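You operate a simulated robot arm through the tools that you are given. There is no shell and no other tool.

The job below is to be done with a simulated robot arm. You get a single attempt, and the scene is never put back.

Task
Rinse the blue air filter, then brush oil all over its foam.
Fine: trough tap shut; the filter lies in the metal frame; the brush goes back. Set down upright: yellow brush. A coat counts when it lies all over at full strength: go over it till it gets no stronger. What is to be rubbed or washed off counts as gone when no trace of it is left.

Only the result counts: the job must be done as asked and must still hold three seconds after the hand-in. Knocking over, shifting, dropping, spilling or breaking anything else fails it.

Robot
A 6-joint arm with a three-finger gripper, fixed in place. Base frame: the origin is on the floor under the middle of its stand, x ahead of it, y to its left, z up; the work surface is at about z = 800. Readings come in mm, degrees, newtons and seconds.
It reaches about 1213 mm from its shoulder. Its first joint turns from -166.0 to 166.0 degrees. Payload 4.89 kg.
The tool frame sits at the grasp point between the pads (the TCP): z along the fingers, y along the line on which they close. The tips reach 30 mm beyond it. The gripper opens to 164 mm; its body begins 125 mm behind the TCP.
Orientation is that of the tool frame in the base frame, as a unit quaternion [w, x, y, z]. With the fingers straight down and closing along the base's y, the tool's x points along the base's -x, its y along +y and its z along -z.

Tools
- The arm moves only by the tool jog_arm. Its argument "targets" is a list of rows, each a list of 3 entries, a list of its own where there are three numbers: the turn, a rotation vector about the tool's x, y, z in degrees, then the shift along the tool's x, y, z in mm, then the opening, from 0 (shut) to 1 (fully open). In form: [[[wx, wy, wz], [dx, dy, dz], fingers], ...]. A call has 1 to 20 rows; each row shifts and turns the commanded pose from where the row before left it, along the tool's axes as they then stand. Rows are played at 5 a second. More than 50 mm and 8.6 degrees between two rows, or a gripper value outside its range, and nothing of the call is played. Where a pose cannot be reached the arm comes as near as it can. A force on the tool above 50 N (or 10 N above the force at the start of the call, whichever is more), or a blocked arm, ends the call early, and 0.2 s more pass. The fingers move at their own pace (about 108 mm/s each) and stop on an object; they squeeze with about 32 N. The grip force told is the motor's: it shows also when the fingers shut on nothing. Time passes only in rows, and 0.2 s behind the last, so rows that do not move let the fingers close. It gives the time, the measured TCP pose, the force on the tool (base axes), the opening and the grip force at its end, in the units of the frame above (readings bear some noise), with the torque about the TCP (base axes, N m) and any sound that the robot's microphone picked up.
- Cameras (640 x 400 px; columns grow to the right, rows downward): "scene" is fixed at [55.7, 498.8, 1520.4]; the picture's right is [-0.37, -0.93, 0.00], its down [-0.34, 0.13, -0.93] and it looks along [0.87, -0.34, -0.37] (base axes); focal length 296 px, centre (320, 200). "wrist" rides on the gripper at [76, -2, -152] in the tool frame; the picture's right is [0.02, 1.00, 0.00], its down [-0.88, 0.02, -0.47] and it looks along [-0.47, 0.01, 0.88] (tool axes); focal length 247 px, centre (320, 200). There is no depth. A picture from a camera that has moved, and an enlarged one, comes with that camera's place and axes in the base frame and with its lens. The place of the scene camera against the robot may be out by one fixed shift of up to 12 mm in any direction.
- snapshot(camera): a new picture of that camera. It takes no simulated time.
- raise_lower(by): moves the trunk up (or, below 0, down) by that many mm; the arm rides with it, the base frame stays. It gives what a move gives, with no picture.
- close_up(camera, box): a new picture of the part [left, top, right, bottom] of that camera's present view, enlarged. It takes no simulated time.
- hand_in(): hands the job in; it is judged then, once.

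Places have to be worked out from the pictures, the camera data and where the tool is seen. Open the gripper and draw the arm clear of the work before you hand the job in, unless the task says otherwise.

The tools are called by a JSON object that holds its "api" and its "payload". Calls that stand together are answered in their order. jog_arm: Moves the arm, as the interface text tells. Its arguments: {"type":"object","properties":{"targets":{"type":"array","items":{"type":"array"}}},"required":["targets"]} The other tools are called the same way: raise_lower (by) moves the trunk up or down; snapshot (camera) takes a picture; close_up (camera, box) takes an enlarged picture of a part of a camera's view; hand_in () hands the job in.

At the start:

```text
clock: 0.0
position: [521.7, -36.8, 1461.6]
ee_rot: [0.0, 0.0, 1.0, 0.0]
contact_force: [-0.5, 0.2, 0.2]
wrist_torque: [0.02, -0.03, 0.0]
grip_width: 164.0
grip_force: 0.0
trunk travel left (down, up): [-150.0, 240.0]
```

scene: 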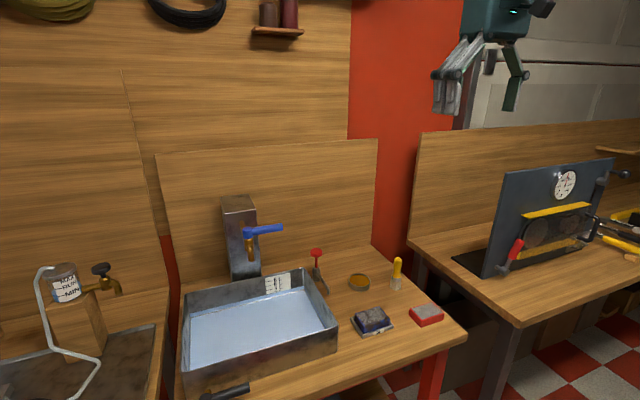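
wrist: 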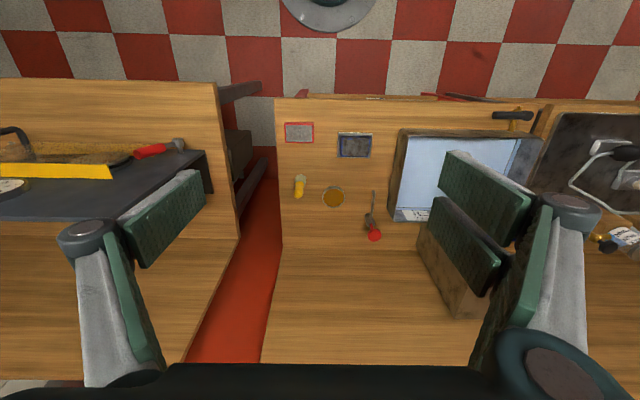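

The scene shows a sink with a blue-levered tap, a dark blue filter on the table, a red-framed item, a yellow brush and an oil dish. I take enlarged views first to identify everything.

{"api": "close_up", "payload": {"camera": "scene", "box": [160, 180, 480, 380]}}

{"api": "close_up", "payload": {"camera": "scene", "box": [290, 240, 450, 340]}}

{"api": "close_up", "payload": {"camera": "scene", "box": [0, 240, 160, 400]}}

{"api": "close_up", "payload": {"camera": "wrist", "box": [260, 80, 420, 260]}}

{"api": "close_up", "payload": {"camera": "wrist", "box": [360, 80, 640, 260]}}

{"api": "close_up", "payload": {"camera": "scene", "box": [440, 140, 640, 280]}}

```text
2.00 times, centred on (320, 280) of scene
camera zoom: at [55.7, 498.8, 1520.4], right [-0.37, -0.93, 0.0], down [-0.34, 0.13, -0.93], along [0.87, -0.34, -0.37], focal length 593 px, centre (320, 40)
```

zoom: 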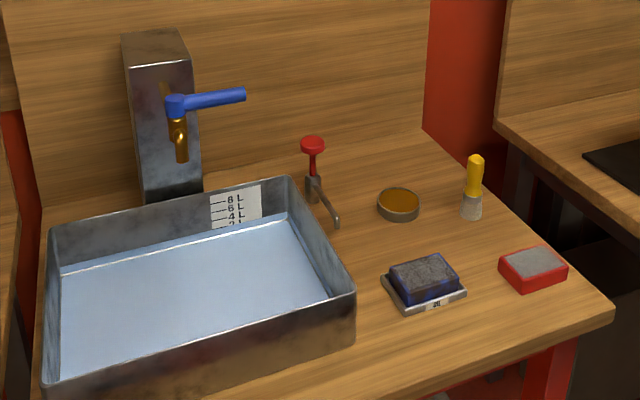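

```text
4.00 times, centred on (370, 290) of scene
camera zoom: at [55.7, 498.8, 1520.4], right [-0.37, -0.93, 0.0], down [-0.34, 0.13, -0.93], along [0.87, -0.34, -0.37], focal length 1186 px, centre (120, -160)
```

zoom: 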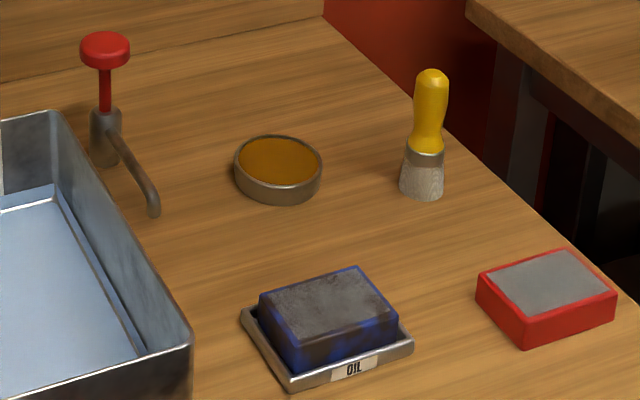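

```text
2.50 times, centred on (80, 320) of scene
camera zoom: at [55.7, 498.8, 1520.4], right [-0.37, -0.93, 0.0], down [-0.34, 0.13, -0.93], along [0.87, -0.34, -0.37], focal length 741 px, centre (920, -100)
```

zoom: 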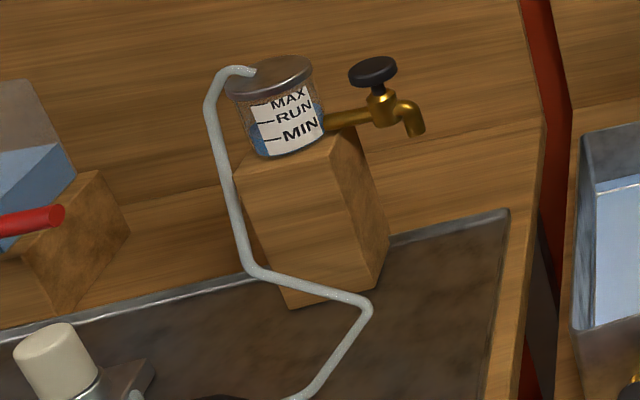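

```text
2.22 times, centred on (340, 170) of wrist
camera zoom: at [445.2, -37.7, 1615.5], right [-0.02, 1.0, 0.0], down [0.88, 0.02, 0.47], along [0.47, 0.01, -0.88], focal length 549 px, centre (276, 267)
```

zoom: 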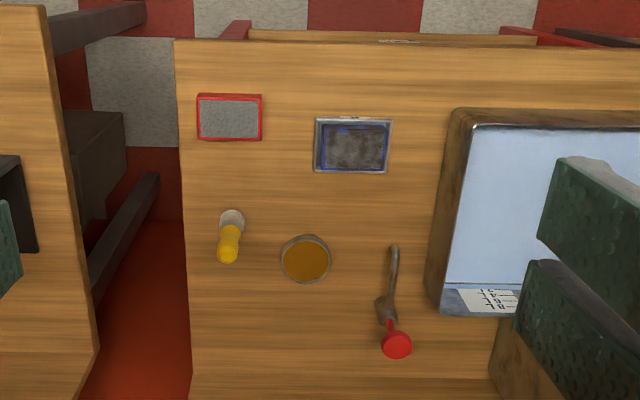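

```text
2.22 times, centred on (500, 170) of wrist
camera zoom: at [445.2, -37.7, 1615.5], right [-0.02, 1.0, 0.0], down [0.88, 0.02, 0.47], along [0.47, 0.01, -0.88], focal length 549 px, centre (-80, 267)
```

zoom: 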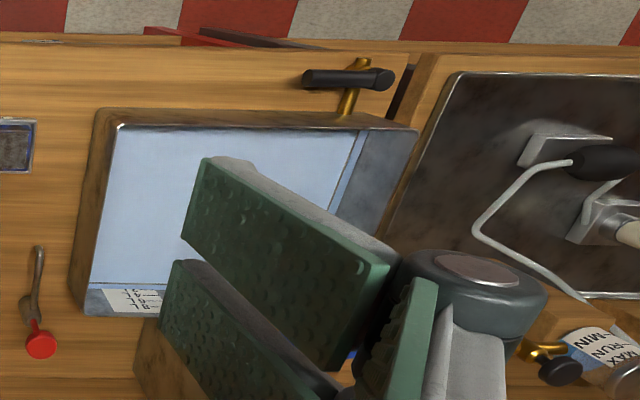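

```text
2.86 times, centred on (540, 210) of scene
camera zoom: at [55.7, 498.8, 1520.4], right [-0.37, -0.93, 0.0], down [-0.34, 0.13, -0.93], along [0.87, -0.34, -0.37], focal length 847 px, centre (-309, 171)
```

zoom: 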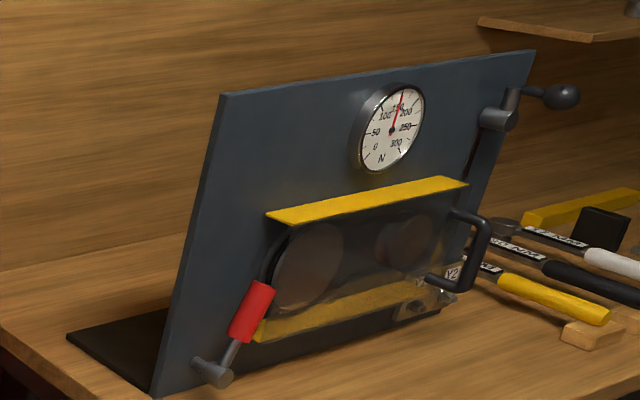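

The blue filter sits in the metal tray marked OIL at about (665, 79), with the oil dish near (865, 18) and the brush near (798, -100). I lower the wrist camera for a more accurate look at these.

{"api": "jog_arm", "payload": {"targets": [[[0, 0, 0], [-6.4, 19.3, 43.6], 1], [[0, 0, 0], [-6.4, 19.3, 43.6], 1], [[0, 0, 0], [-6.4, 19.3, 43.6], 1], [[0, 0, 0], [-6.4, 19.3, 43.6], 1], [[0, 0, 0], [-6.4, 19.3, 43.6], 1], [[0, 0, 0], [-6.4, 19.3, 43.6], 1], [[0, 0, 0], [0, 0, 0], 1]]}}

{"api": "snapshot", "payload": {"camera": "wrist"}}

{"api": "snapshot", "payload": {"camera": "scene"}}

```text
clock: 1.6
position: [558.4, 82.9, 1201.6]
ee_rot: [0.0, 0.001, 1.0, 0.0]
contact_force: [0.9, 0.5, -0.3]
wrist_torque: [0.03, 0.08, -0.02]
grip_width: 164.1
grip_force: 0.0
trunk travel left (down, up): [-150.0, 240.0]
```

```text
taken
camera wrist: at [482.9, 81.5, 1355.7], right [-0.02, 1.0, 0.0], down [0.88, 0.02, 0.47], along [0.47, 0.01, -0.88], focal length 247 px, centre (320, 200)
```

wrist: 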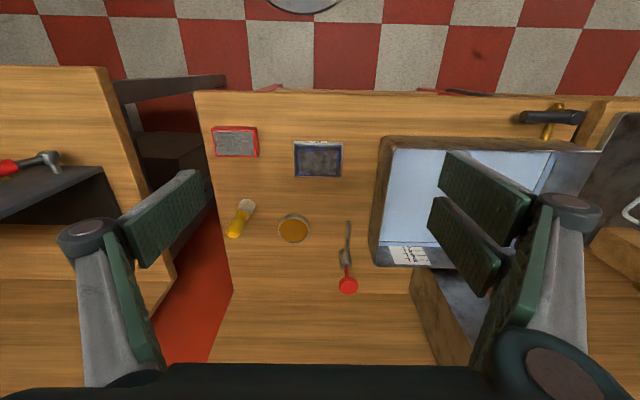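

```text
taken
```

scene: 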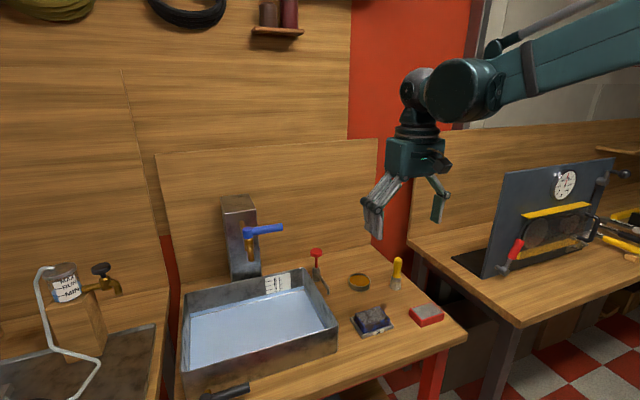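

Positions agree roughly between cameras. I zoom into the wrist view for the filter, dish, brush and trough.

{"api": "close_up", "payload": {"camera": "wrist", "box": [200, 110, 360, 260]}}

{"api": "close_up", "payload": {"camera": "wrist", "box": [360, 90, 640, 290]}}

{"api": "close_up", "payload": {"camera": "scene", "box": [200, 180, 360, 310]}}

{"api": "close_up", "payload": {"camera": "scene", "box": [340, 290, 460, 350]}}

{"api": "close_up", "payload": {"camera": "scene", "box": [160, 260, 360, 400]}}

```text
2.67 times, centred on (280, 185) of wrist
camera zoom: at [482.9, 81.5, 1355.7], right [-0.02, 1.0, 0.0], down [0.88, 0.02, 0.47], along [0.47, 0.01, -0.88], focal length 659 px, centre (427, 240)
```

zoom: 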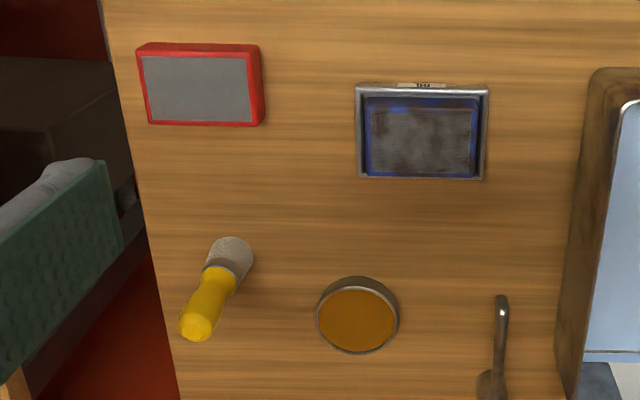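

```text
2.00 times, centred on (500, 190) of wrist
camera zoom: at [482.9, 81.5, 1355.7], right [-0.02, 1.0, 0.0], down [0.88, 0.02, 0.47], along [0.47, 0.01, -0.88], focal length 494 px, centre (-40, 220)
```

zoom: 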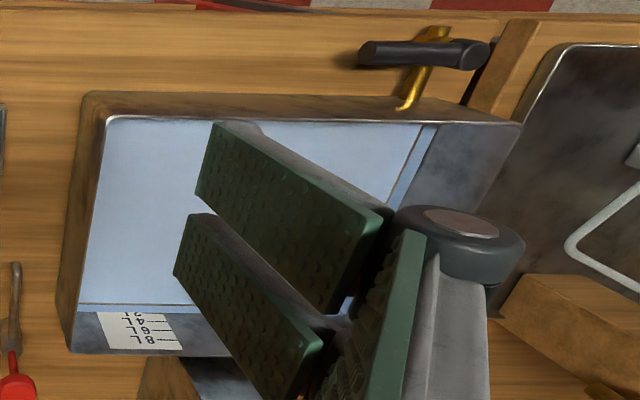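

```text
3.08 times, centred on (280, 245) of scene
camera zoom: at [55.7, 498.8, 1520.4], right [-0.37, -0.93, 0.0], down [-0.34, 0.13, -0.93], along [0.87, -0.34, -0.37], focal length 912 px, centre (443, 62)
```

zoom: 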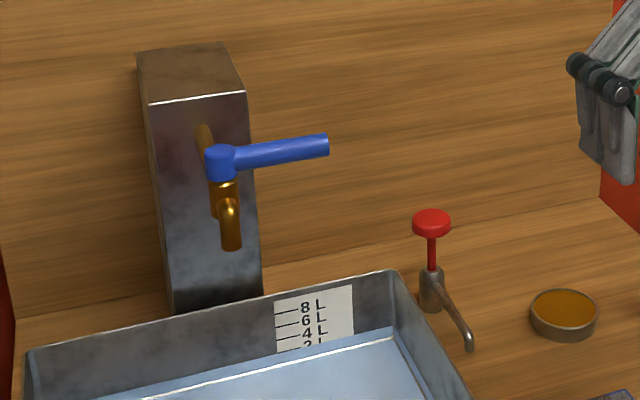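

```text
5.33 times, centred on (400, 320) of scene
camera zoom: at [55.7, 498.8, 1520.4], right [-0.37, -0.93, 0.0], down [-0.34, 0.13, -0.93], along [0.87, -0.34, -0.37], focal length 1581 px, centre (-107, -440)
```

zoom: 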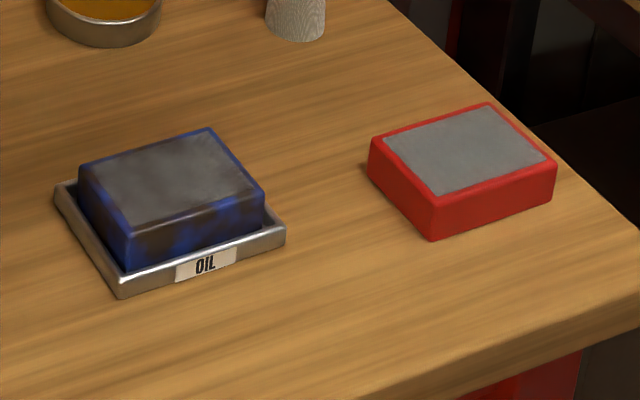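

```text
2.86 times, centred on (260, 330) of scene
camera zoom: at [55.7, 498.8, 1520.4], right [-0.37, -0.93, 0.0], down [-0.34, 0.13, -0.93], along [0.87, -0.34, -0.37], focal length 847 px, centre (491, -171)
```

zoom: 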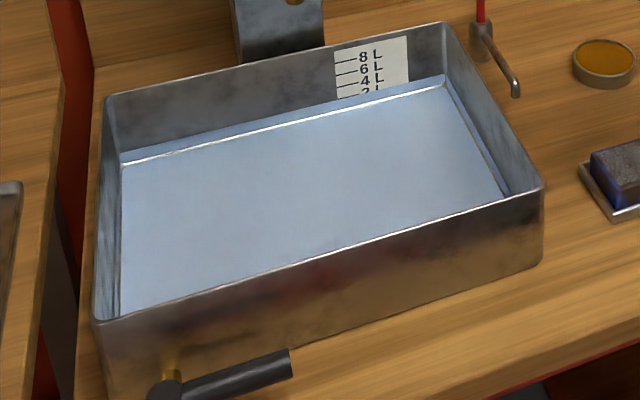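

The trough spans roughly x 611–903 and y 223–618 with water at about the 2 L mark, and the blue tap lever sits around z 1105, y 308–410, x about 870. I bring the wrist camera over the trough to see the tap lever and water level.

{"api": "jog_arm", "payload": {"targets": [[[0, 0, 0], [-23.6, 41.2, -8], 1], [[0, 0, 0], [-23.6, 41.2, -8], 1], [[0, 0, 0], [-23.6, 41.2, -8], 1], [[0, 0, 0], [-23.6, 41.2, -8], 1], [[0, 0, 0], [-23.6, 41.2, -8], 1], [[0, 0, 0], [-23.6, 41.2, -8], 1], [[0, 0, 0], [0, 0, 0], 1]]}}

{"api": "snapshot", "payload": {"camera": "wrist"}}

{"api": "snapshot", "payload": {"camera": "scene"}}

```text
clock: 3.2
position: [701.4, 326.3, 1245.7]
ee_rot: [0.0, 0.0, 1.0, 0.0]
contact_force: [1.4, 0.8, -0.6]
wrist_torque: [-0.09, 0.1, -0.03]
grip_width: 164.2
grip_force: 0.1
trunk travel left (down, up): [-150.0, 240.0]
```

```text
taken
camera wrist: at [626.4, 326.6, 1400.1], right [-0.02, 1.0, 0.0], down [0.88, 0.02, 0.47], along [0.47, 0.01, -0.88], focal length 247 px, centre (320, 200)
```

wrist: 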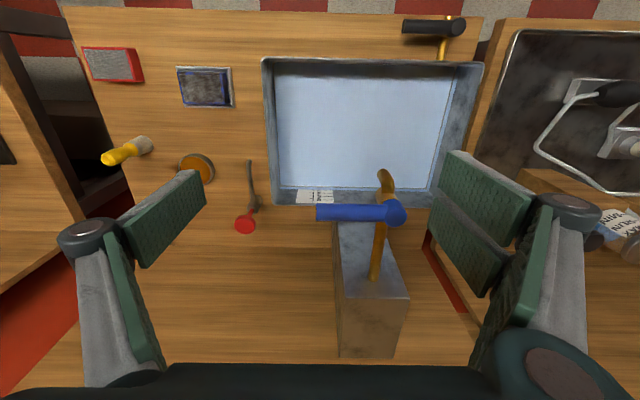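

```text
taken
```

scene: 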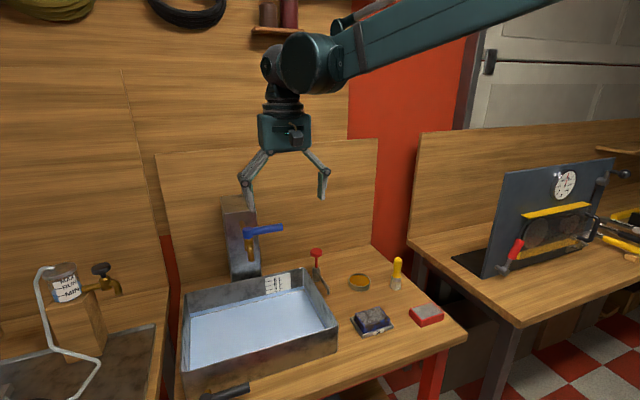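

The lever is clearly visible now, parallel to the wall with the spout pointing over the trough. I zoom in on the tap and trough.

{"api": "close_up", "payload": {"camera": "wrist", "box": [290, 150, 430, 370]}}

{"api": "close_up", "payload": {"camera": "wrist", "box": [250, 10, 500, 220]}}

{"api": "close_up", "payload": {"camera": "wrist", "box": [70, 20, 290, 250]}}

```text
1.82 times, centred on (360, 260) of wrist
camera zoom: at [626.4, 326.6, 1400.1], right [-0.02, 1.0, 0.0], down [0.88, 0.02, 0.47], along [0.47, 0.01, -0.88], focal length 449 px, centre (247, 91)
```

zoom: 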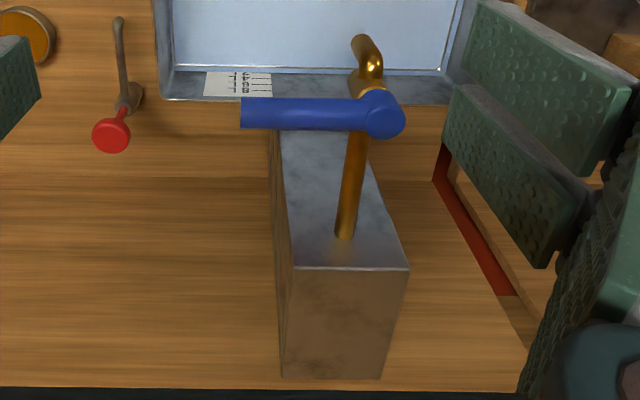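

```text
1.90 times, centred on (375, 115) of wrist
camera zoom: at [626.4, 326.6, 1400.1], right [-0.02, 1.0, 0.0], down [0.88, 0.02, 0.47], along [0.47, 0.01, -0.88], focal length 470 px, centre (215, 362)
```

zoom: 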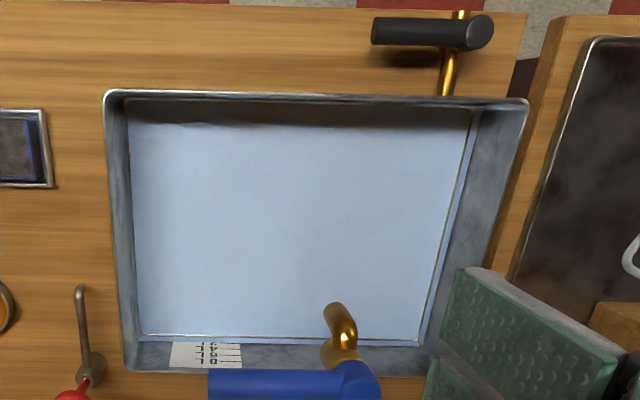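

```text
1.74 times, centred on (180, 135) of wrist
camera zoom: at [626.4, 326.6, 1400.1], right [-0.02, 1.0, 0.0], down [0.88, 0.02, 0.47], along [0.47, 0.01, -0.88], focal length 430 px, centre (564, 313)
```

zoom: 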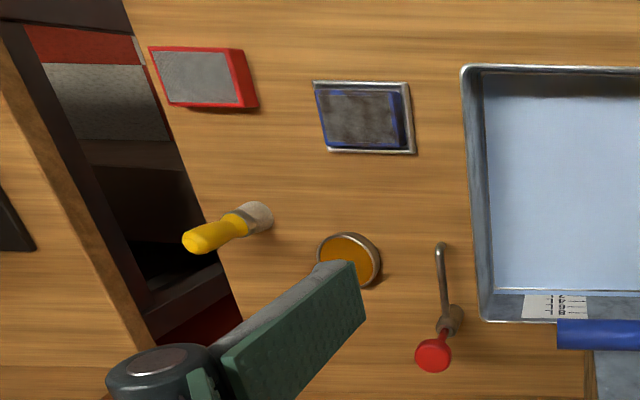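

Triangulating gives the lever pivot near (769, 417, 1157), its free end near (776, 328, 1150), the spout mouth near (747, 415, 1087) and the trough rim at z 912 (x 614–900, y 228–611). I close the fingers and move behind the lever (its +x side) so I can pull it towards the robot, first seeing how the closed fingers look.

{"api": "jog_arm", "payload": {"targets": [[[0, 0, 0], [-30, 3, -5], 0], [[0, 0, 0], [-40, 4, 0], 0], [[0, 0, 0], [-40, 4, 0], 0], [[0, 0, 0], [-34, 4, 0], 0], [[0, 0, 0], [0, 0, 0], 0], [[0, 0, 0], [0, 0, 0], 0]]}}

{"api": "snapshot", "payload": {"camera": "wrist"}}

{"api": "close_up", "payload": {"camera": "scene", "box": [180, 80, 380, 280]}}

```text
clock: 4.6
position: [846.5, 340.1, 1251.2]
ee_rot: [0.0, 0.0, 1.0, 0.0]
contact_force: [1.1, -0.4, 0.3]
wrist_torque: [-0.02, 0.05, 0.0]
grip_width: 0.0
grip_force: 32.0
trunk travel left (down, up): [-150.0, 240.0]
```

```text
taken
camera wrist: at [771.2, 339.0, 1404.9], right [-0.02, 1.0, 0.0], down [0.88, 0.02, 0.47], along [0.47, 0.01, -0.88], focal length 247 px, centre (320, 200)
```

wrist: 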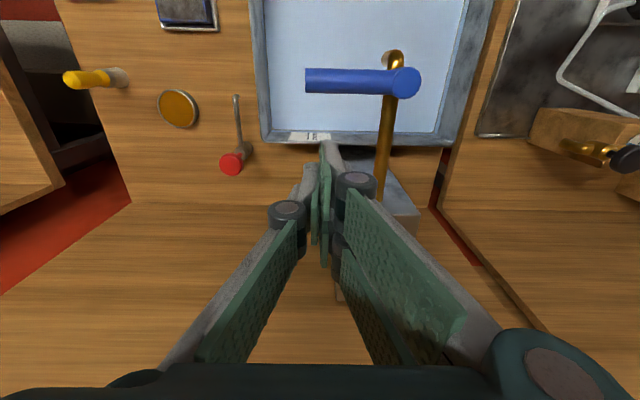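

```text
2.00 times, centred on (280, 180) of scene
camera zoom: at [55.7, 498.8, 1520.4], right [-0.37, -0.93, 0.0], down [-0.34, 0.13, -0.93], along [0.87, -0.34, -0.37], focal length 593 px, centre (400, 240)
```

zoom: 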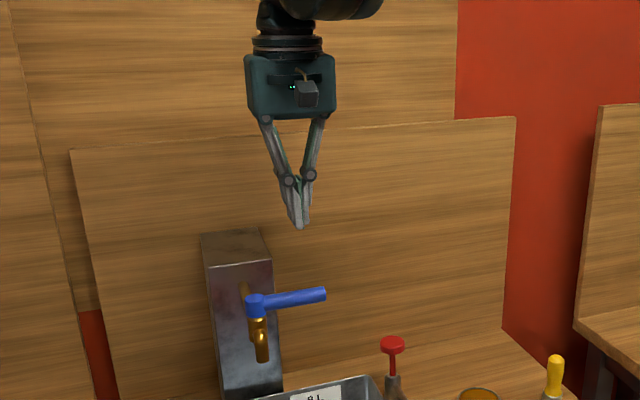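

The closed fingers are narrow in y and sit behind the lever at x 846. I lower them behind the lever to z about 1151.

{"api": "jog_arm", "payload": {"targets": [[[0, 0, 0], [0, 5.5, 49], 0], [[0, 0, 0], [0, 5.5, 49], 0], [[0, 0, 0], [0, 0, 3], 0], [[0, 0, 0], [0, 0, 0], 0]]}}

{"api": "close_up", "payload": {"camera": "scene", "box": [180, 100, 380, 300]}}

{"api": "snapshot", "payload": {"camera": "wrist"}}

```text
clock: 5.6
position: [847.3, 352.3, 1150.6]
ee_rot: [0.0, 0.0, 1.0, 0.0]
contact_force: [0.1, -0.2, 0.0]
wrist_torque: [-0.06, 0.12, 0.01]
grip_width: 0.0
grip_force: 32.3
trunk travel left (down, up): [-150.0, 240.0]
```

```text
2.00 times, centred on (280, 200) of scene
camera zoom: at [55.7, 498.8, 1520.4], right [-0.37, -0.93, 0.0], down [-0.34, 0.13, -0.93], along [0.87, -0.34, -0.37], focal length 593 px, centre (400, 200)
```

zoom: 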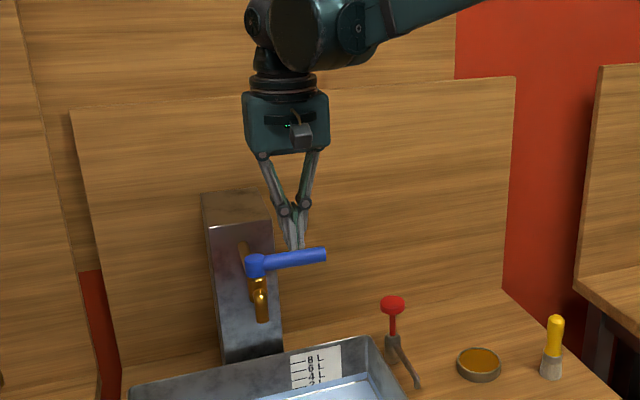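

```text
taken
camera wrist: at [770.8, 351.8, 1304.9], right [-0.02, 1.0, 0.0], down [0.88, 0.02, 0.47], along [0.47, 0.01, -0.88], focal length 247 px, centre (320, 200)
```

wrist: 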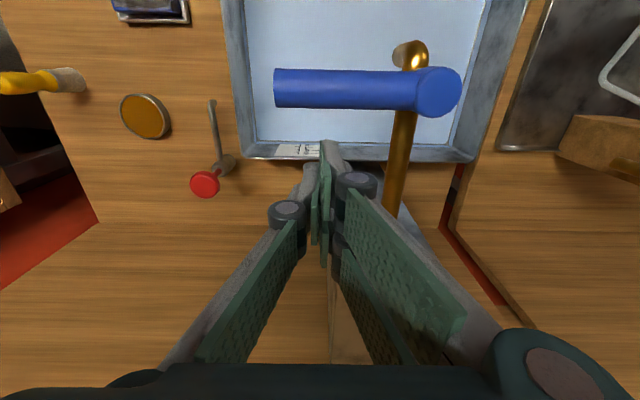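

The fingers are behind the lever. I sweep them along an arc toward the robot to turn the lever about 60 degrees, watching force.

{"api": "jog_arm", "payload": {"targets": [[[0, 0, 0], [22, -1, 0], 0], [[0, 0, 0], [8, -5, 0], 0], [[0, 0, 0], [8.5, -5, 0], 0], [[0, 0, 0], [10.5, -3, 0], 0], [[0, 0, 0], [10.5, -2, 0], 0], [[0, 0, 0], [12, 1, 0], 0], [[0, 0, 0], [11, 2, 0], 0], [[0, 0, 0], [0, 0, 0], 0]]}}

{"api": "close_up", "payload": {"camera": "scene", "box": [180, 160, 380, 360]}}

{"api": "snapshot", "payload": {"camera": "wrist"}}

```text
clock: 7.4
position: [763.6, 340.0, 1150.2]
ee_rot: [0.0, 0.0, 1.0, 0.001]
contact_force: [0.3, -0.2, 0.0]
wrist_torque: [0.04, 0.0, 0.0]
grip_width: 0.0
grip_force: 32.2
trunk travel left (down, up): [-150.0, 240.0]
```

```text
2.00 times, centred on (280, 260) of scene
camera zoom: at [55.7, 498.8, 1520.4], right [-0.37, -0.93, 0.0], down [-0.34, 0.13, -0.93], along [0.87, -0.34, -0.37], focal length 593 px, centre (400, 80)
```

zoom: 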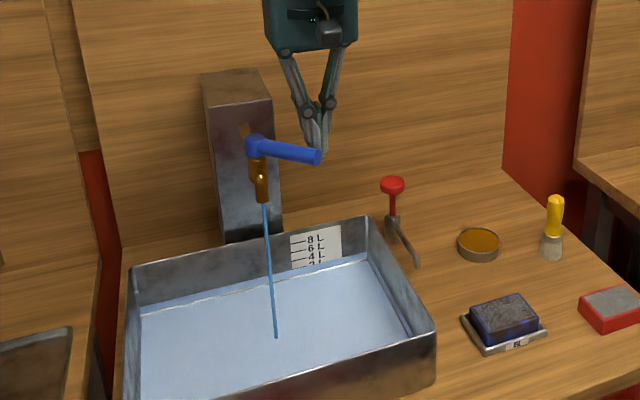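

```text
taken
camera wrist: at [687.0, 338.6, 1305.6], right [-0.02, 1.0, 0.0], down [0.88, 0.02, 0.47], along [0.47, 0.01, -0.88], focal length 247 px, centre (320, 200)
```

wrist: 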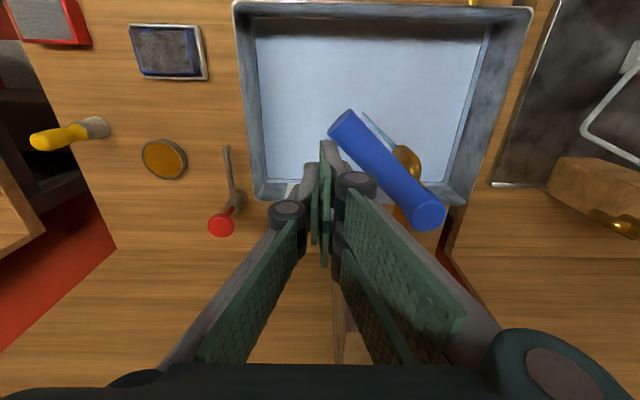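

The tap opened and a stream is running into the trough at about (747, 415). I lift off the lever, head over to the filter and check how quickly the level rises.

{"api": "jog_arm", "payload": {"targets": [[[0, 0, 0], [-4, -6, -40], 0], [[0, 0, 0], [0, 0, -45], 0], [[0, 0, 0], [16, -43, 5], 0.5], [[0, 0, 0], [16, -43, 20], 0.75], [[0, 0, 0], [16, -43, 20], 0.75], [[0, 0, 0], [16, -43, 20], 0.75], [[0, 0, 0], [16, -43, 20], 0.75], [[0, 0, 0], [19, -39, 20], 0.75], [[0, 0, 0], [0, 0, 40], 0.75], [[0, 0, 0], [0, 0, 0], 0.75]]}}

{"api": "snapshot", "payload": {"camera": "wrist"}}

{"api": "close_up", "payload": {"camera": "scene", "box": [170, 190, 350, 380]}}

{"api": "close_up", "payload": {"camera": "scene", "box": [240, 260, 340, 320]}}

```text
clock: 9.6
position: [669.2, 80.3, 1093.5]
ee_rot: [-0.001, 0.001, 1.0, 0.0]
contact_force: [-0.5, -1.0, 0.9]
wrist_torque: [0.03, -0.1, 0.0]
grip_width: 123.0
grip_force: 0.1
trunk travel left (down, up): [-150.0, 240.0]
```

```text
taken
camera wrist: at [592.9, 79.3, 1248.4], right [-0.02, 1.0, 0.0], down [0.88, 0.02, 0.47], along [0.47, 0.01, -0.88], focal length 247 px, centre (320, 200)
```

wrist: 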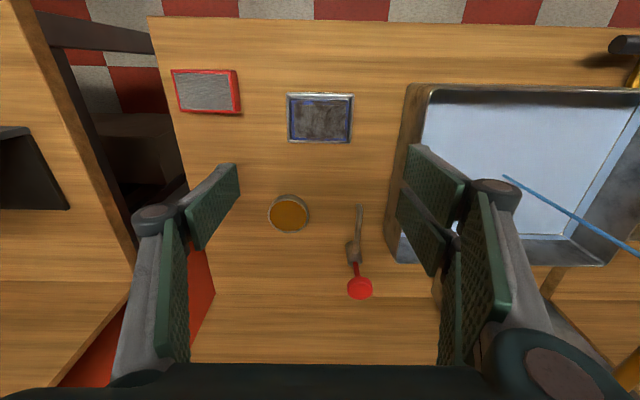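

```text
2.11 times, centred on (260, 285) of scene
camera zoom: at [55.7, 498.8, 1520.4], right [-0.37, -0.93, 0.0], down [-0.34, 0.13, -0.93], along [0.87, -0.34, -0.37], focal length 624 px, centre (446, 21)
```

zoom: 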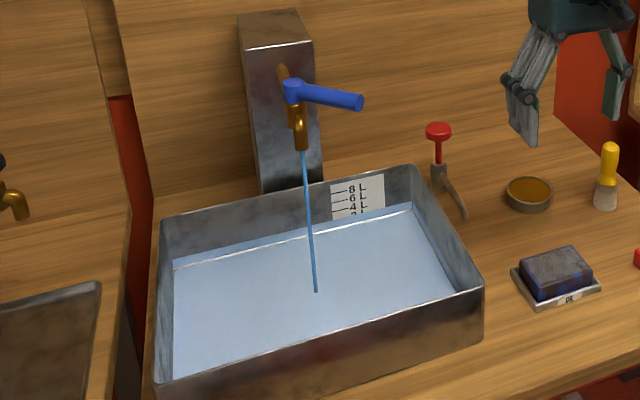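

```text
6.40 times, centred on (290, 290) of scene
camera zoom: at [55.7, 498.8, 1520.4], right [-0.37, -0.93, 0.0], down [-0.34, 0.13, -0.93], along [0.87, -0.34, -0.37], focal length 1897 px, centre (512, -376)
```

zoom: 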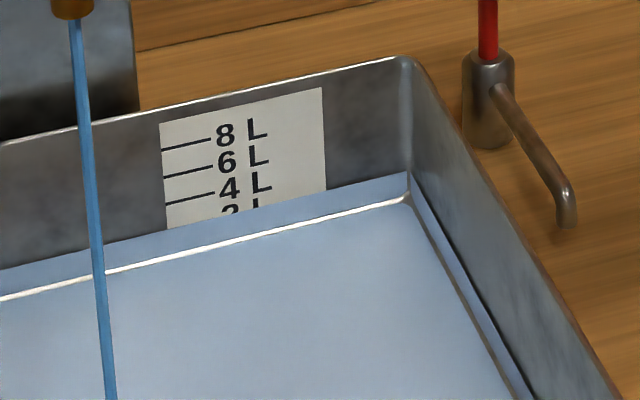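

The level still reads about 2 L. I zoom in on the filter in the wrist view for exact grasp placement.

{"api": "close_up", "payload": {"camera": "wrist", "box": [270, 75, 370, 155]}}

{"api": "close_up", "payload": {"camera": "wrist", "box": [160, 140, 320, 260]}}

```text
5.00 times, centred on (320, 115) of wrist
camera zoom: at [592.9, 79.3, 1248.4], right [-0.02, 1.0, 0.0], down [0.88, 0.02, 0.47], along [0.47, 0.01, -0.88], focal length 1235 px, centre (320, 625)
```

zoom: 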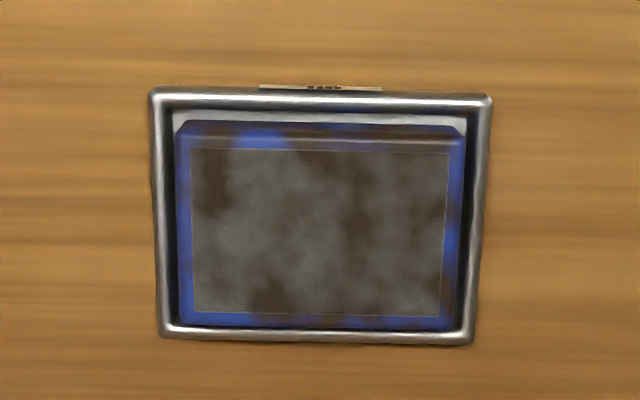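

```text
3.33 times, centred on (240, 200) of wrist
camera zoom: at [592.9, 79.3, 1248.4], right [-0.02, 1.0, 0.0], down [0.88, 0.02, 0.47], along [0.47, 0.01, -0.88], focal length 823 px, centre (587, 200)
```

zoom: 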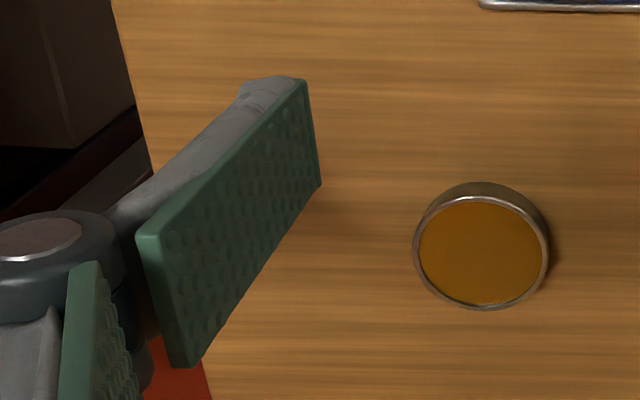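

The filter's top measures about 92 by 60 mm, centred near (668.5, 80.5), with the tray lip at about z 814. I descend to z 880 first and check.

{"api": "jog_arm", "payload": {"targets": [[[0, 0, 0], [0, 0, 48], 0.75], [[0, 0, 0], [0, 0, 48], 0.75], [[0, 0, 0], [0, 0, 48], 0.75], [[0, 0, 0], [0, 0, 48], 0.75], [[0, 0, 0], [0, 0, 22], 0.75], [[0, 0, 0], [0, 0, 0], 0.75]]}}

{"api": "snapshot", "payload": {"camera": "wrist"}}

{"api": "close_up", "payload": {"camera": "scene", "box": [330, 260, 450, 340]}}

{"api": "close_up", "payload": {"camera": "scene", "box": [240, 260, 340, 320]}}

```text
clock: 11.0
position: [667.2, 79.9, 878.6]
ee_rot: [0.0, 0.0, 1.0, 0.0]
contact_force: [1.3, -1.0, -0.3]
wrist_torque: [-0.03, 0.09, -0.02]
grip_width: 122.8
grip_force: 0.1
trunk travel left (down, up): [-150.0, 240.0]
```

```text
taken
camera wrist: at [592.3, 78.6, 1033.4], right [-0.02, 1.0, 0.0], down [0.88, 0.02, 0.47], along [0.47, 0.01, -0.88], focal length 247 px, centre (320, 200)
```

wrist: 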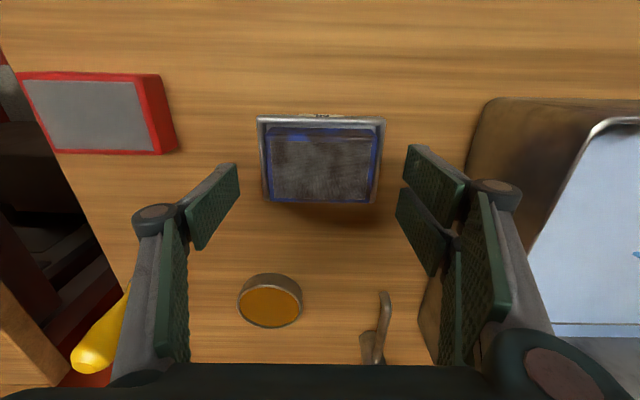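

```text
5.00 times, centred on (390, 300) of scene
camera zoom: at [55.7, 498.8, 1520.4], right [-0.37, -0.93, 0.0], down [-0.34, 0.13, -0.93], along [0.87, -0.34, -0.37], focal length 1482 px, centre (-30, -300)
```

zoom: 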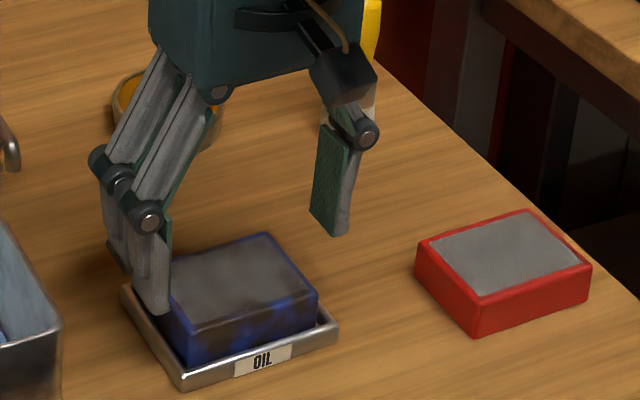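

```text
6.40 times, centred on (290, 290) of scene
camera zoom: at [55.7, 498.8, 1520.4], right [-0.37, -0.93, 0.0], down [-0.34, 0.13, -0.93], along [0.87, -0.34, -0.37], focal length 1897 px, centre (512, -376)
```

zoom: 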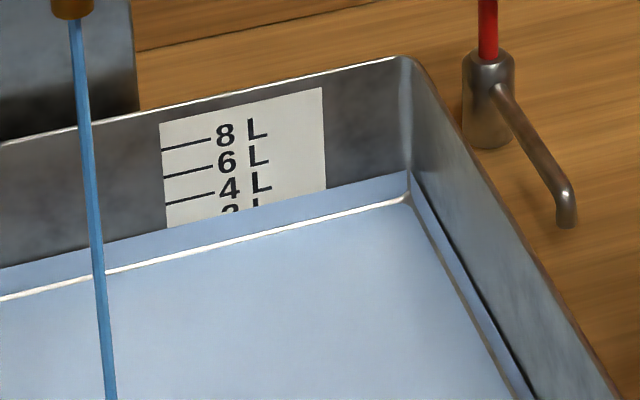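

The filter is well centred between the pads. I descend to z about 852 and close on it.

{"api": "jog_arm", "payload": {"targets": [[[0, 0, 0], [-1, 1, 14], 0.75], [[0, 0, 0], [0, 0, 13], 0.75], [[0, 0, 0], [0, 0, 0], 0.75]]}}

{"api": "snapshot", "payload": {"camera": "wrist"}}

{"api": "close_up", "payload": {"camera": "scene", "box": [330, 260, 450, 340]}}

```text
clock: 11.8
position: [668.8, 80.3, 851.5]
ee_rot: [0.0, 0.0, 1.0, 0.0]
contact_force: [0.0, 0.2, -0.1]
wrist_torque: [0.01, -0.02, 0.04]
grip_width: 123.1
grip_force: 0.2
trunk travel left (down, up): [-150.0, 240.0]
```

```text
taken
camera wrist: at [593.1, 79.6, 1005.8], right [-0.02, 1.0, 0.0], down [0.88, 0.02, 0.47], along [0.47, 0.01, -0.88], focal length 247 px, centre (320, 200)
```

wrist: 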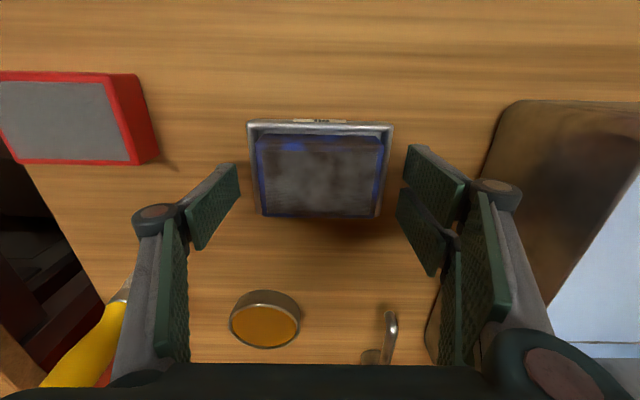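

```text
5.00 times, centred on (390, 300) of scene
camera zoom: at [55.7, 498.8, 1520.4], right [-0.37, -0.93, 0.0], down [-0.34, 0.13, -0.93], along [0.87, -0.34, -0.37], focal length 1482 px, centre (-30, -300)
```

zoom: 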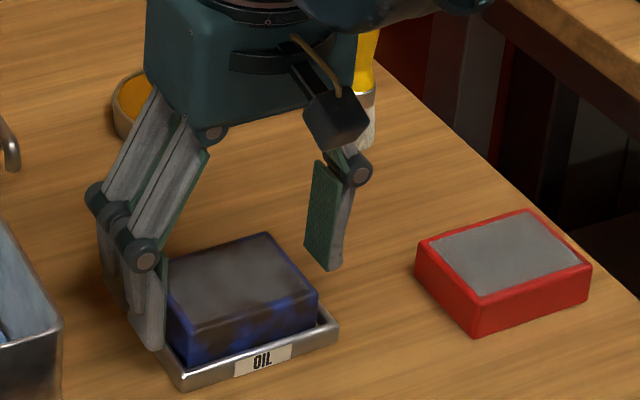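

The tips hang beside the filter just above the tray lip. I close on the filter.

{"api": "jog_arm", "payload": {"targets": [[[0, 0, 0], [0, 0, 0], 0.6], [[0, 0, 0], [0, 0, 0], 0.5], [[0, 0, 0], [0, 0, 0], 0.4], [[0, 0, 0], [0, 0, 0], 0.3]]}}

{"api": "snapshot", "payload": {"camera": "wrist"}}

{"api": "close_up", "payload": {"camera": "scene", "box": [330, 260, 450, 340]}}

```text
clock: 12.8
position: [669.2, 80.8, 851.5]
ee_rot: [0.0, -0.001, 1.0, 0.001]
contact_force: [0.3, 1.3, 4.7]
wrist_torque: [0.3, 0.04, 0.02]
grip_width: 91.2
grip_force: 31.9
trunk travel left (down, up): [-150.0, 240.0]
```

```text
taken
camera wrist: at [593.1, 79.6, 1006.0], right [-0.02, 1.0, 0.0], down [0.88, 0.02, 0.47], along [0.47, 0.01, -0.88], focal length 247 px, centre (320, 200)
```

wrist: 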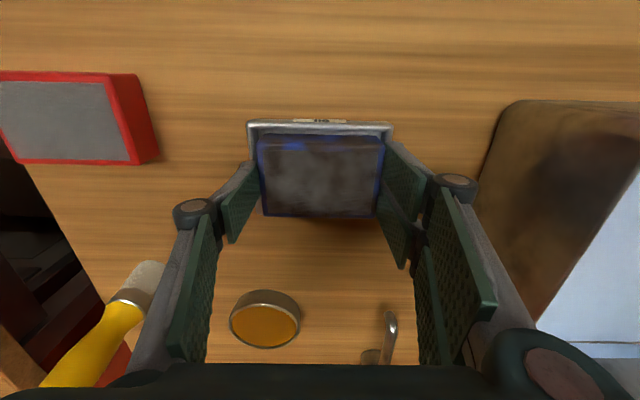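

```text
5.00 times, centred on (390, 300) of scene
camera zoom: at [55.7, 498.8, 1520.4], right [-0.37, -0.93, 0.0], down [-0.34, 0.13, -0.93], along [0.87, -0.34, -0.37], focal length 1482 px, centre (-30, -300)
```

zoom: 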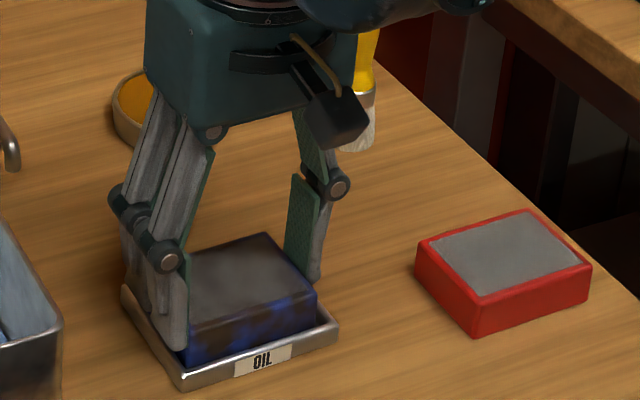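

The grip holds at 91 mm with 32 N. I lift the filter gently straight out of the tray and check it comes alone.

{"api": "jog_arm", "payload": {"targets": [[[0, 0, 0], [0, 0, -5], 0.3], [[0, 0, 0], [0, 0, -15], 0.3], [[0, 0, 0], [0, 0, -30], 0.3], [[0, 0, 0], [0, 0, -45], 0.3], [[0, 0, 0], [0, 0, -45], 0.3], [[0, 0, 0], [0, 0, 0], 0.3]]}}

{"api": "snapshot", "payload": {"camera": "wrist"}}

{"api": "close_up", "payload": {"camera": "scene", "box": [300, 180, 460, 340]}}

{"api": "close_up", "payload": {"camera": "scene", "box": [240, 260, 340, 320]}}

```text
clock: 14.2
position: [668.8, 80.2, 989.5]
ee_rot: [0.0, 0.0, 1.0, 0.0]
contact_force: [-1.6, -0.6, 0.1]
wrist_torque: [0.03, -0.06, 0.02]
grip_width: 91.2
grip_force: 31.8
trunk travel left (down, up): [-150.0, 240.0]
```

```text
taken
camera wrist: at [593.6, 78.7, 1144.0], right [-0.02, 1.0, 0.0], down [0.88, 0.02, 0.47], along [0.47, 0.01, -0.88], focal length 247 px, centre (320, 200)
```

wrist: 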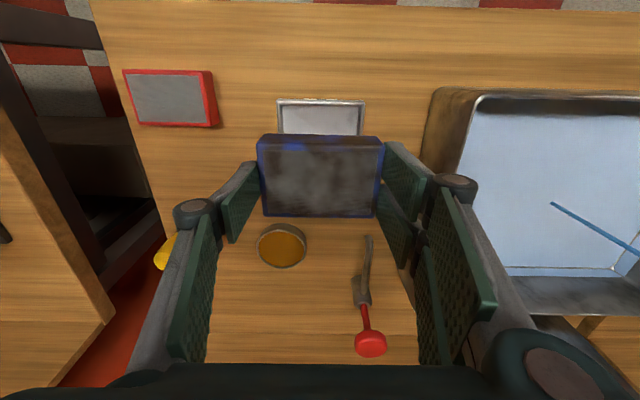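

```text
2.50 times, centred on (380, 260) of scene
camera zoom: at [55.7, 498.8, 1520.4], right [-0.37, -0.93, 0.0], down [-0.34, 0.13, -0.93], along [0.87, -0.34, -0.37], focal length 741 px, centre (170, 50)
```

zoom: 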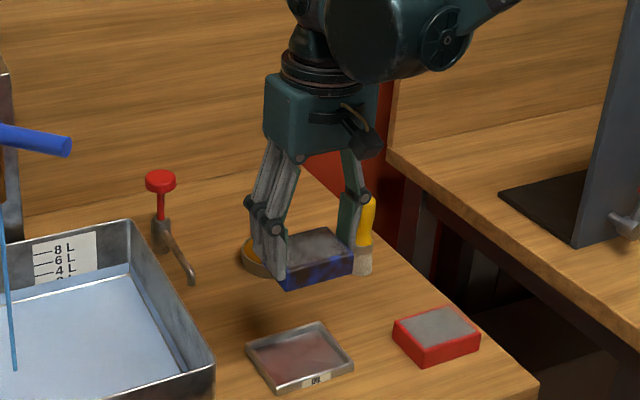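

```text
6.40 times, centred on (290, 290) of scene
camera zoom: at [55.7, 498.8, 1520.4], right [-0.37, -0.93, 0.0], down [-0.34, 0.13, -0.93], along [0.87, -0.34, -0.37], focal length 1897 px, centre (512, -376)
```

zoom: 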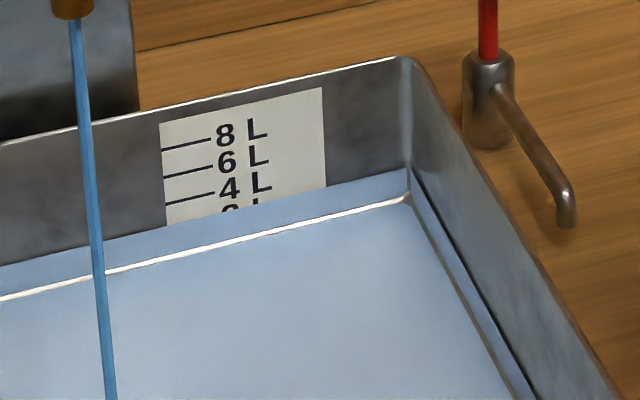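

The filter came out cleanly and the tray stayed. The tap's flow is slow, so there is time; first I test a dip in the existing shallow water at about (700, 340) to see whether immersion removes dirt.

{"api": "jog_arm", "payload": {"targets": [[[0, 0, 0], [-5.2, 43.3, -3], 0.3], [[0, 0, 0], [-5.2, 43.3, -3], 0.3], [[0, 0, 0], [-5.2, 43.3, -3], 0.3], [[0, 0, 0], [-5.2, 43.3, -3], 0.3], [[0, 0, 0], [-5.2, 43.3, 0], 0.3], [[0, 0, 0], [-5.2, 43.3, 0], 0.3], [[0, 0, 0], [0, 0, 45], 0.3], [[0, 0, 0], [0, 0, 45], 0.3], [[0, 0, 0], [0, 0, 25], 0.3], [[0, 0, 0], [0, 0, 0], 0.3]]}}

{"api": "snapshot", "payload": {"camera": "wrist"}}

{"api": "close_up", "payload": {"camera": "scene", "box": [170, 180, 370, 380]}}

```text
clock: 16.4
position: [699.2, 342.5, 888.1]
ee_rot: [-0.001, 0.0, 1.0, 0.0]
contact_force: [-0.2, 0.2, -1.2]
wrist_torque: [0.01, 0.06, 0.01]
grip_width: 91.3
grip_force: 32.1
trunk travel left (down, up): [-150.0, 240.0]
```

```text
taken
camera wrist: at [624.4, 341.7, 1042.3], right [-0.02, 1.0, 0.0], down [0.88, 0.02, 0.47], along [0.47, 0.01, -0.88], focal length 247 px, centre (320, 200)
```

wrist: 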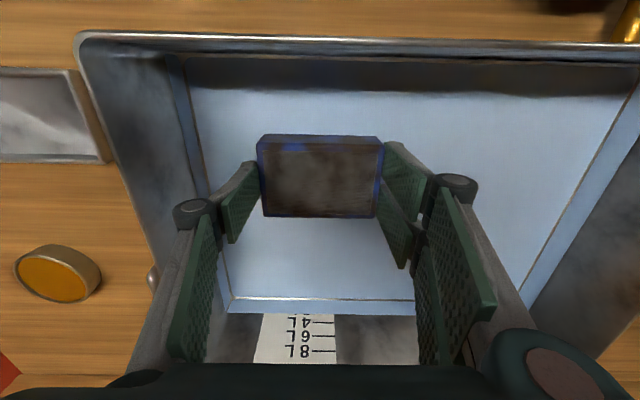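

```text
2.00 times, centred on (270, 280) of scene
camera zoom: at [55.7, 498.8, 1520.4], right [-0.37, -0.93, 0.0], down [-0.34, 0.13, -0.93], along [0.87, -0.34, -0.37], focal length 593 px, centre (420, 40)
```

zoom: 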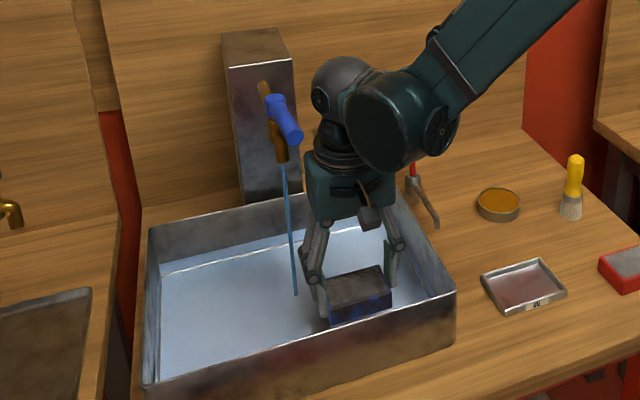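

The wrist has nudged the lever to a more open position (it now points toward the robot), which just gives more flow. I continue lowering the filter into the shallow water and move it a bit.

{"api": "jog_arm", "payload": {"targets": [[[0, 0, 0], [0, 0, 10], 0.3], [[0, 0, 0], [0, 0, 8], 0.3], [[0, 0, 0], [0, 0, 4], 0.3], [[0, 0, 0], [0, -10, 0], 0.3], [[0, 0, 0], [0, 10, 0], 0.3], [[0, 0, 0], [0, 0, -30], 0.3], [[0, 0, 0], [0, 0, -40], 0.3], [[0, 0, 0], [0, 0, 0], 0.3]]}}

{"api": "close_up", "payload": {"camera": "wrist", "box": [230, 100, 410, 240]}}

{"api": "close_up", "payload": {"camera": "scene", "box": [230, 200, 350, 340]}}

```text
clock: 18.2
position: [698.6, 340.6, 935.0]
ee_rot: [0.0, 0.0, 1.0, -0.001]
contact_force: [-0.1, 0.5, -0.2]
wrist_torque: [0.01, -0.04, 0.02]
grip_width: 91.5
grip_force: 32.0
trunk travel left (down, up): [-150.0, 240.0]
```

```text
2.86 times, centred on (320, 170) of wrist
camera zoom: at [623.4, 339.8, 1089.3], right [-0.02, 1.0, 0.0], down [0.88, 0.02, 0.47], along [0.47, 0.01, -0.88], focal length 706 px, centre (320, 286)
```

zoom: 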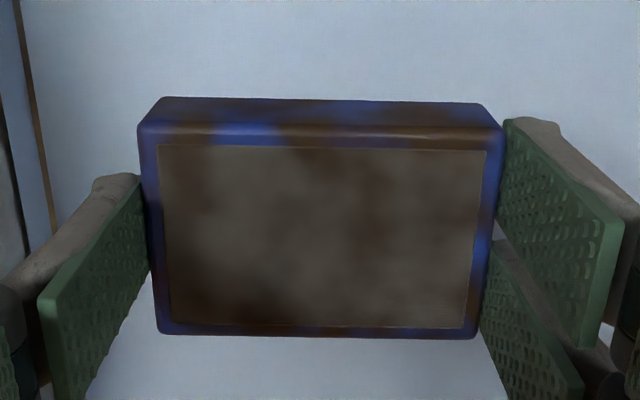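

```text
2.86 times, centred on (290, 270) of scene
camera zoom: at [55.7, 498.8, 1520.4], right [-0.37, -0.93, 0.0], down [-0.34, 0.13, -0.93], along [0.87, -0.34, -0.37], focal length 847 px, centre (406, 0)
```

zoom: 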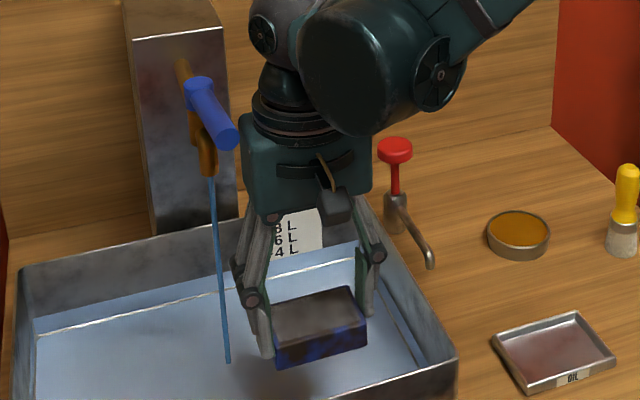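

A brief dip did not clear the dirt visibly, so I'll use the running stream, which falls at about (762, 419). I tilt the gripper 60 degrees so the fingers point forward and the gripper body stays clear of spout and lever.

{"api": "jog_arm", "payload": {"targets": [[[0, 0, 0], [0, 0, -25], 0.3], [[0, -8.5, 0], [0, 0, 0], 0.3], [[0, -8.5, 0], [0, 0, 0], 0.3], [[0, -8.5, 0], [0, 0, 0], 0.3], [[0, -8.5, 0], [0, 0, 0], 0.3], [[0, -8.5, 0], [0, 0, 0], 0.3], [[0, -8.5, 0], [0, 0, 0], 0.3], [[0, -8.5, 0], [0, 0, 0], 0.3], [[0, 0, 0], [0, 0, 0], 0.3]]}}

{"api": "snapshot", "payload": {"camera": "wrist"}}

{"api": "close_up", "payload": {"camera": "scene", "box": [150, 140, 390, 380]}}

```text
clock: 20.2
position: [701.1, 340.1, 961.0]
ee_rot: [0.497, 0.0, 0.868, 0.0]
contact_force: [0.2, 0.8, -1.5]
wrist_torque: [0.03, 0.05, 0.0]
grip_width: 91.4
grip_force: 32.0
trunk travel left (down, up): [-150.0, 240.0]
```

```text
taken
camera wrist: at [530.7, 339.1, 973.8], right [-0.01, 1.0, -0.02], down [0.04, 0.02, 1.0], along [1.0, 0.01, -0.04], focal length 247 px, centre (320, 200)
```

wrist: 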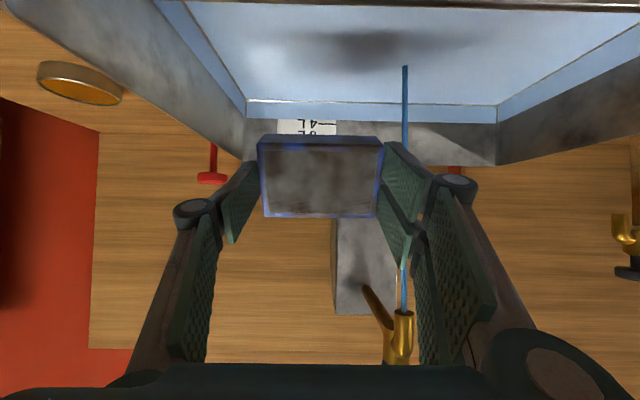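

```text
1.67 times, centred on (270, 260) of scene
camera zoom: at [55.7, 498.8, 1520.4], right [-0.37, -0.93, 0.0], down [-0.34, 0.13, -0.93], along [0.87, -0.34, -0.37], focal length 494 px, centre (403, 100)
```

zoom: 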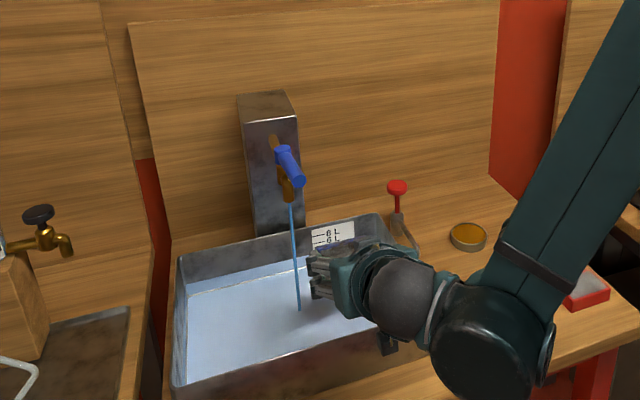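

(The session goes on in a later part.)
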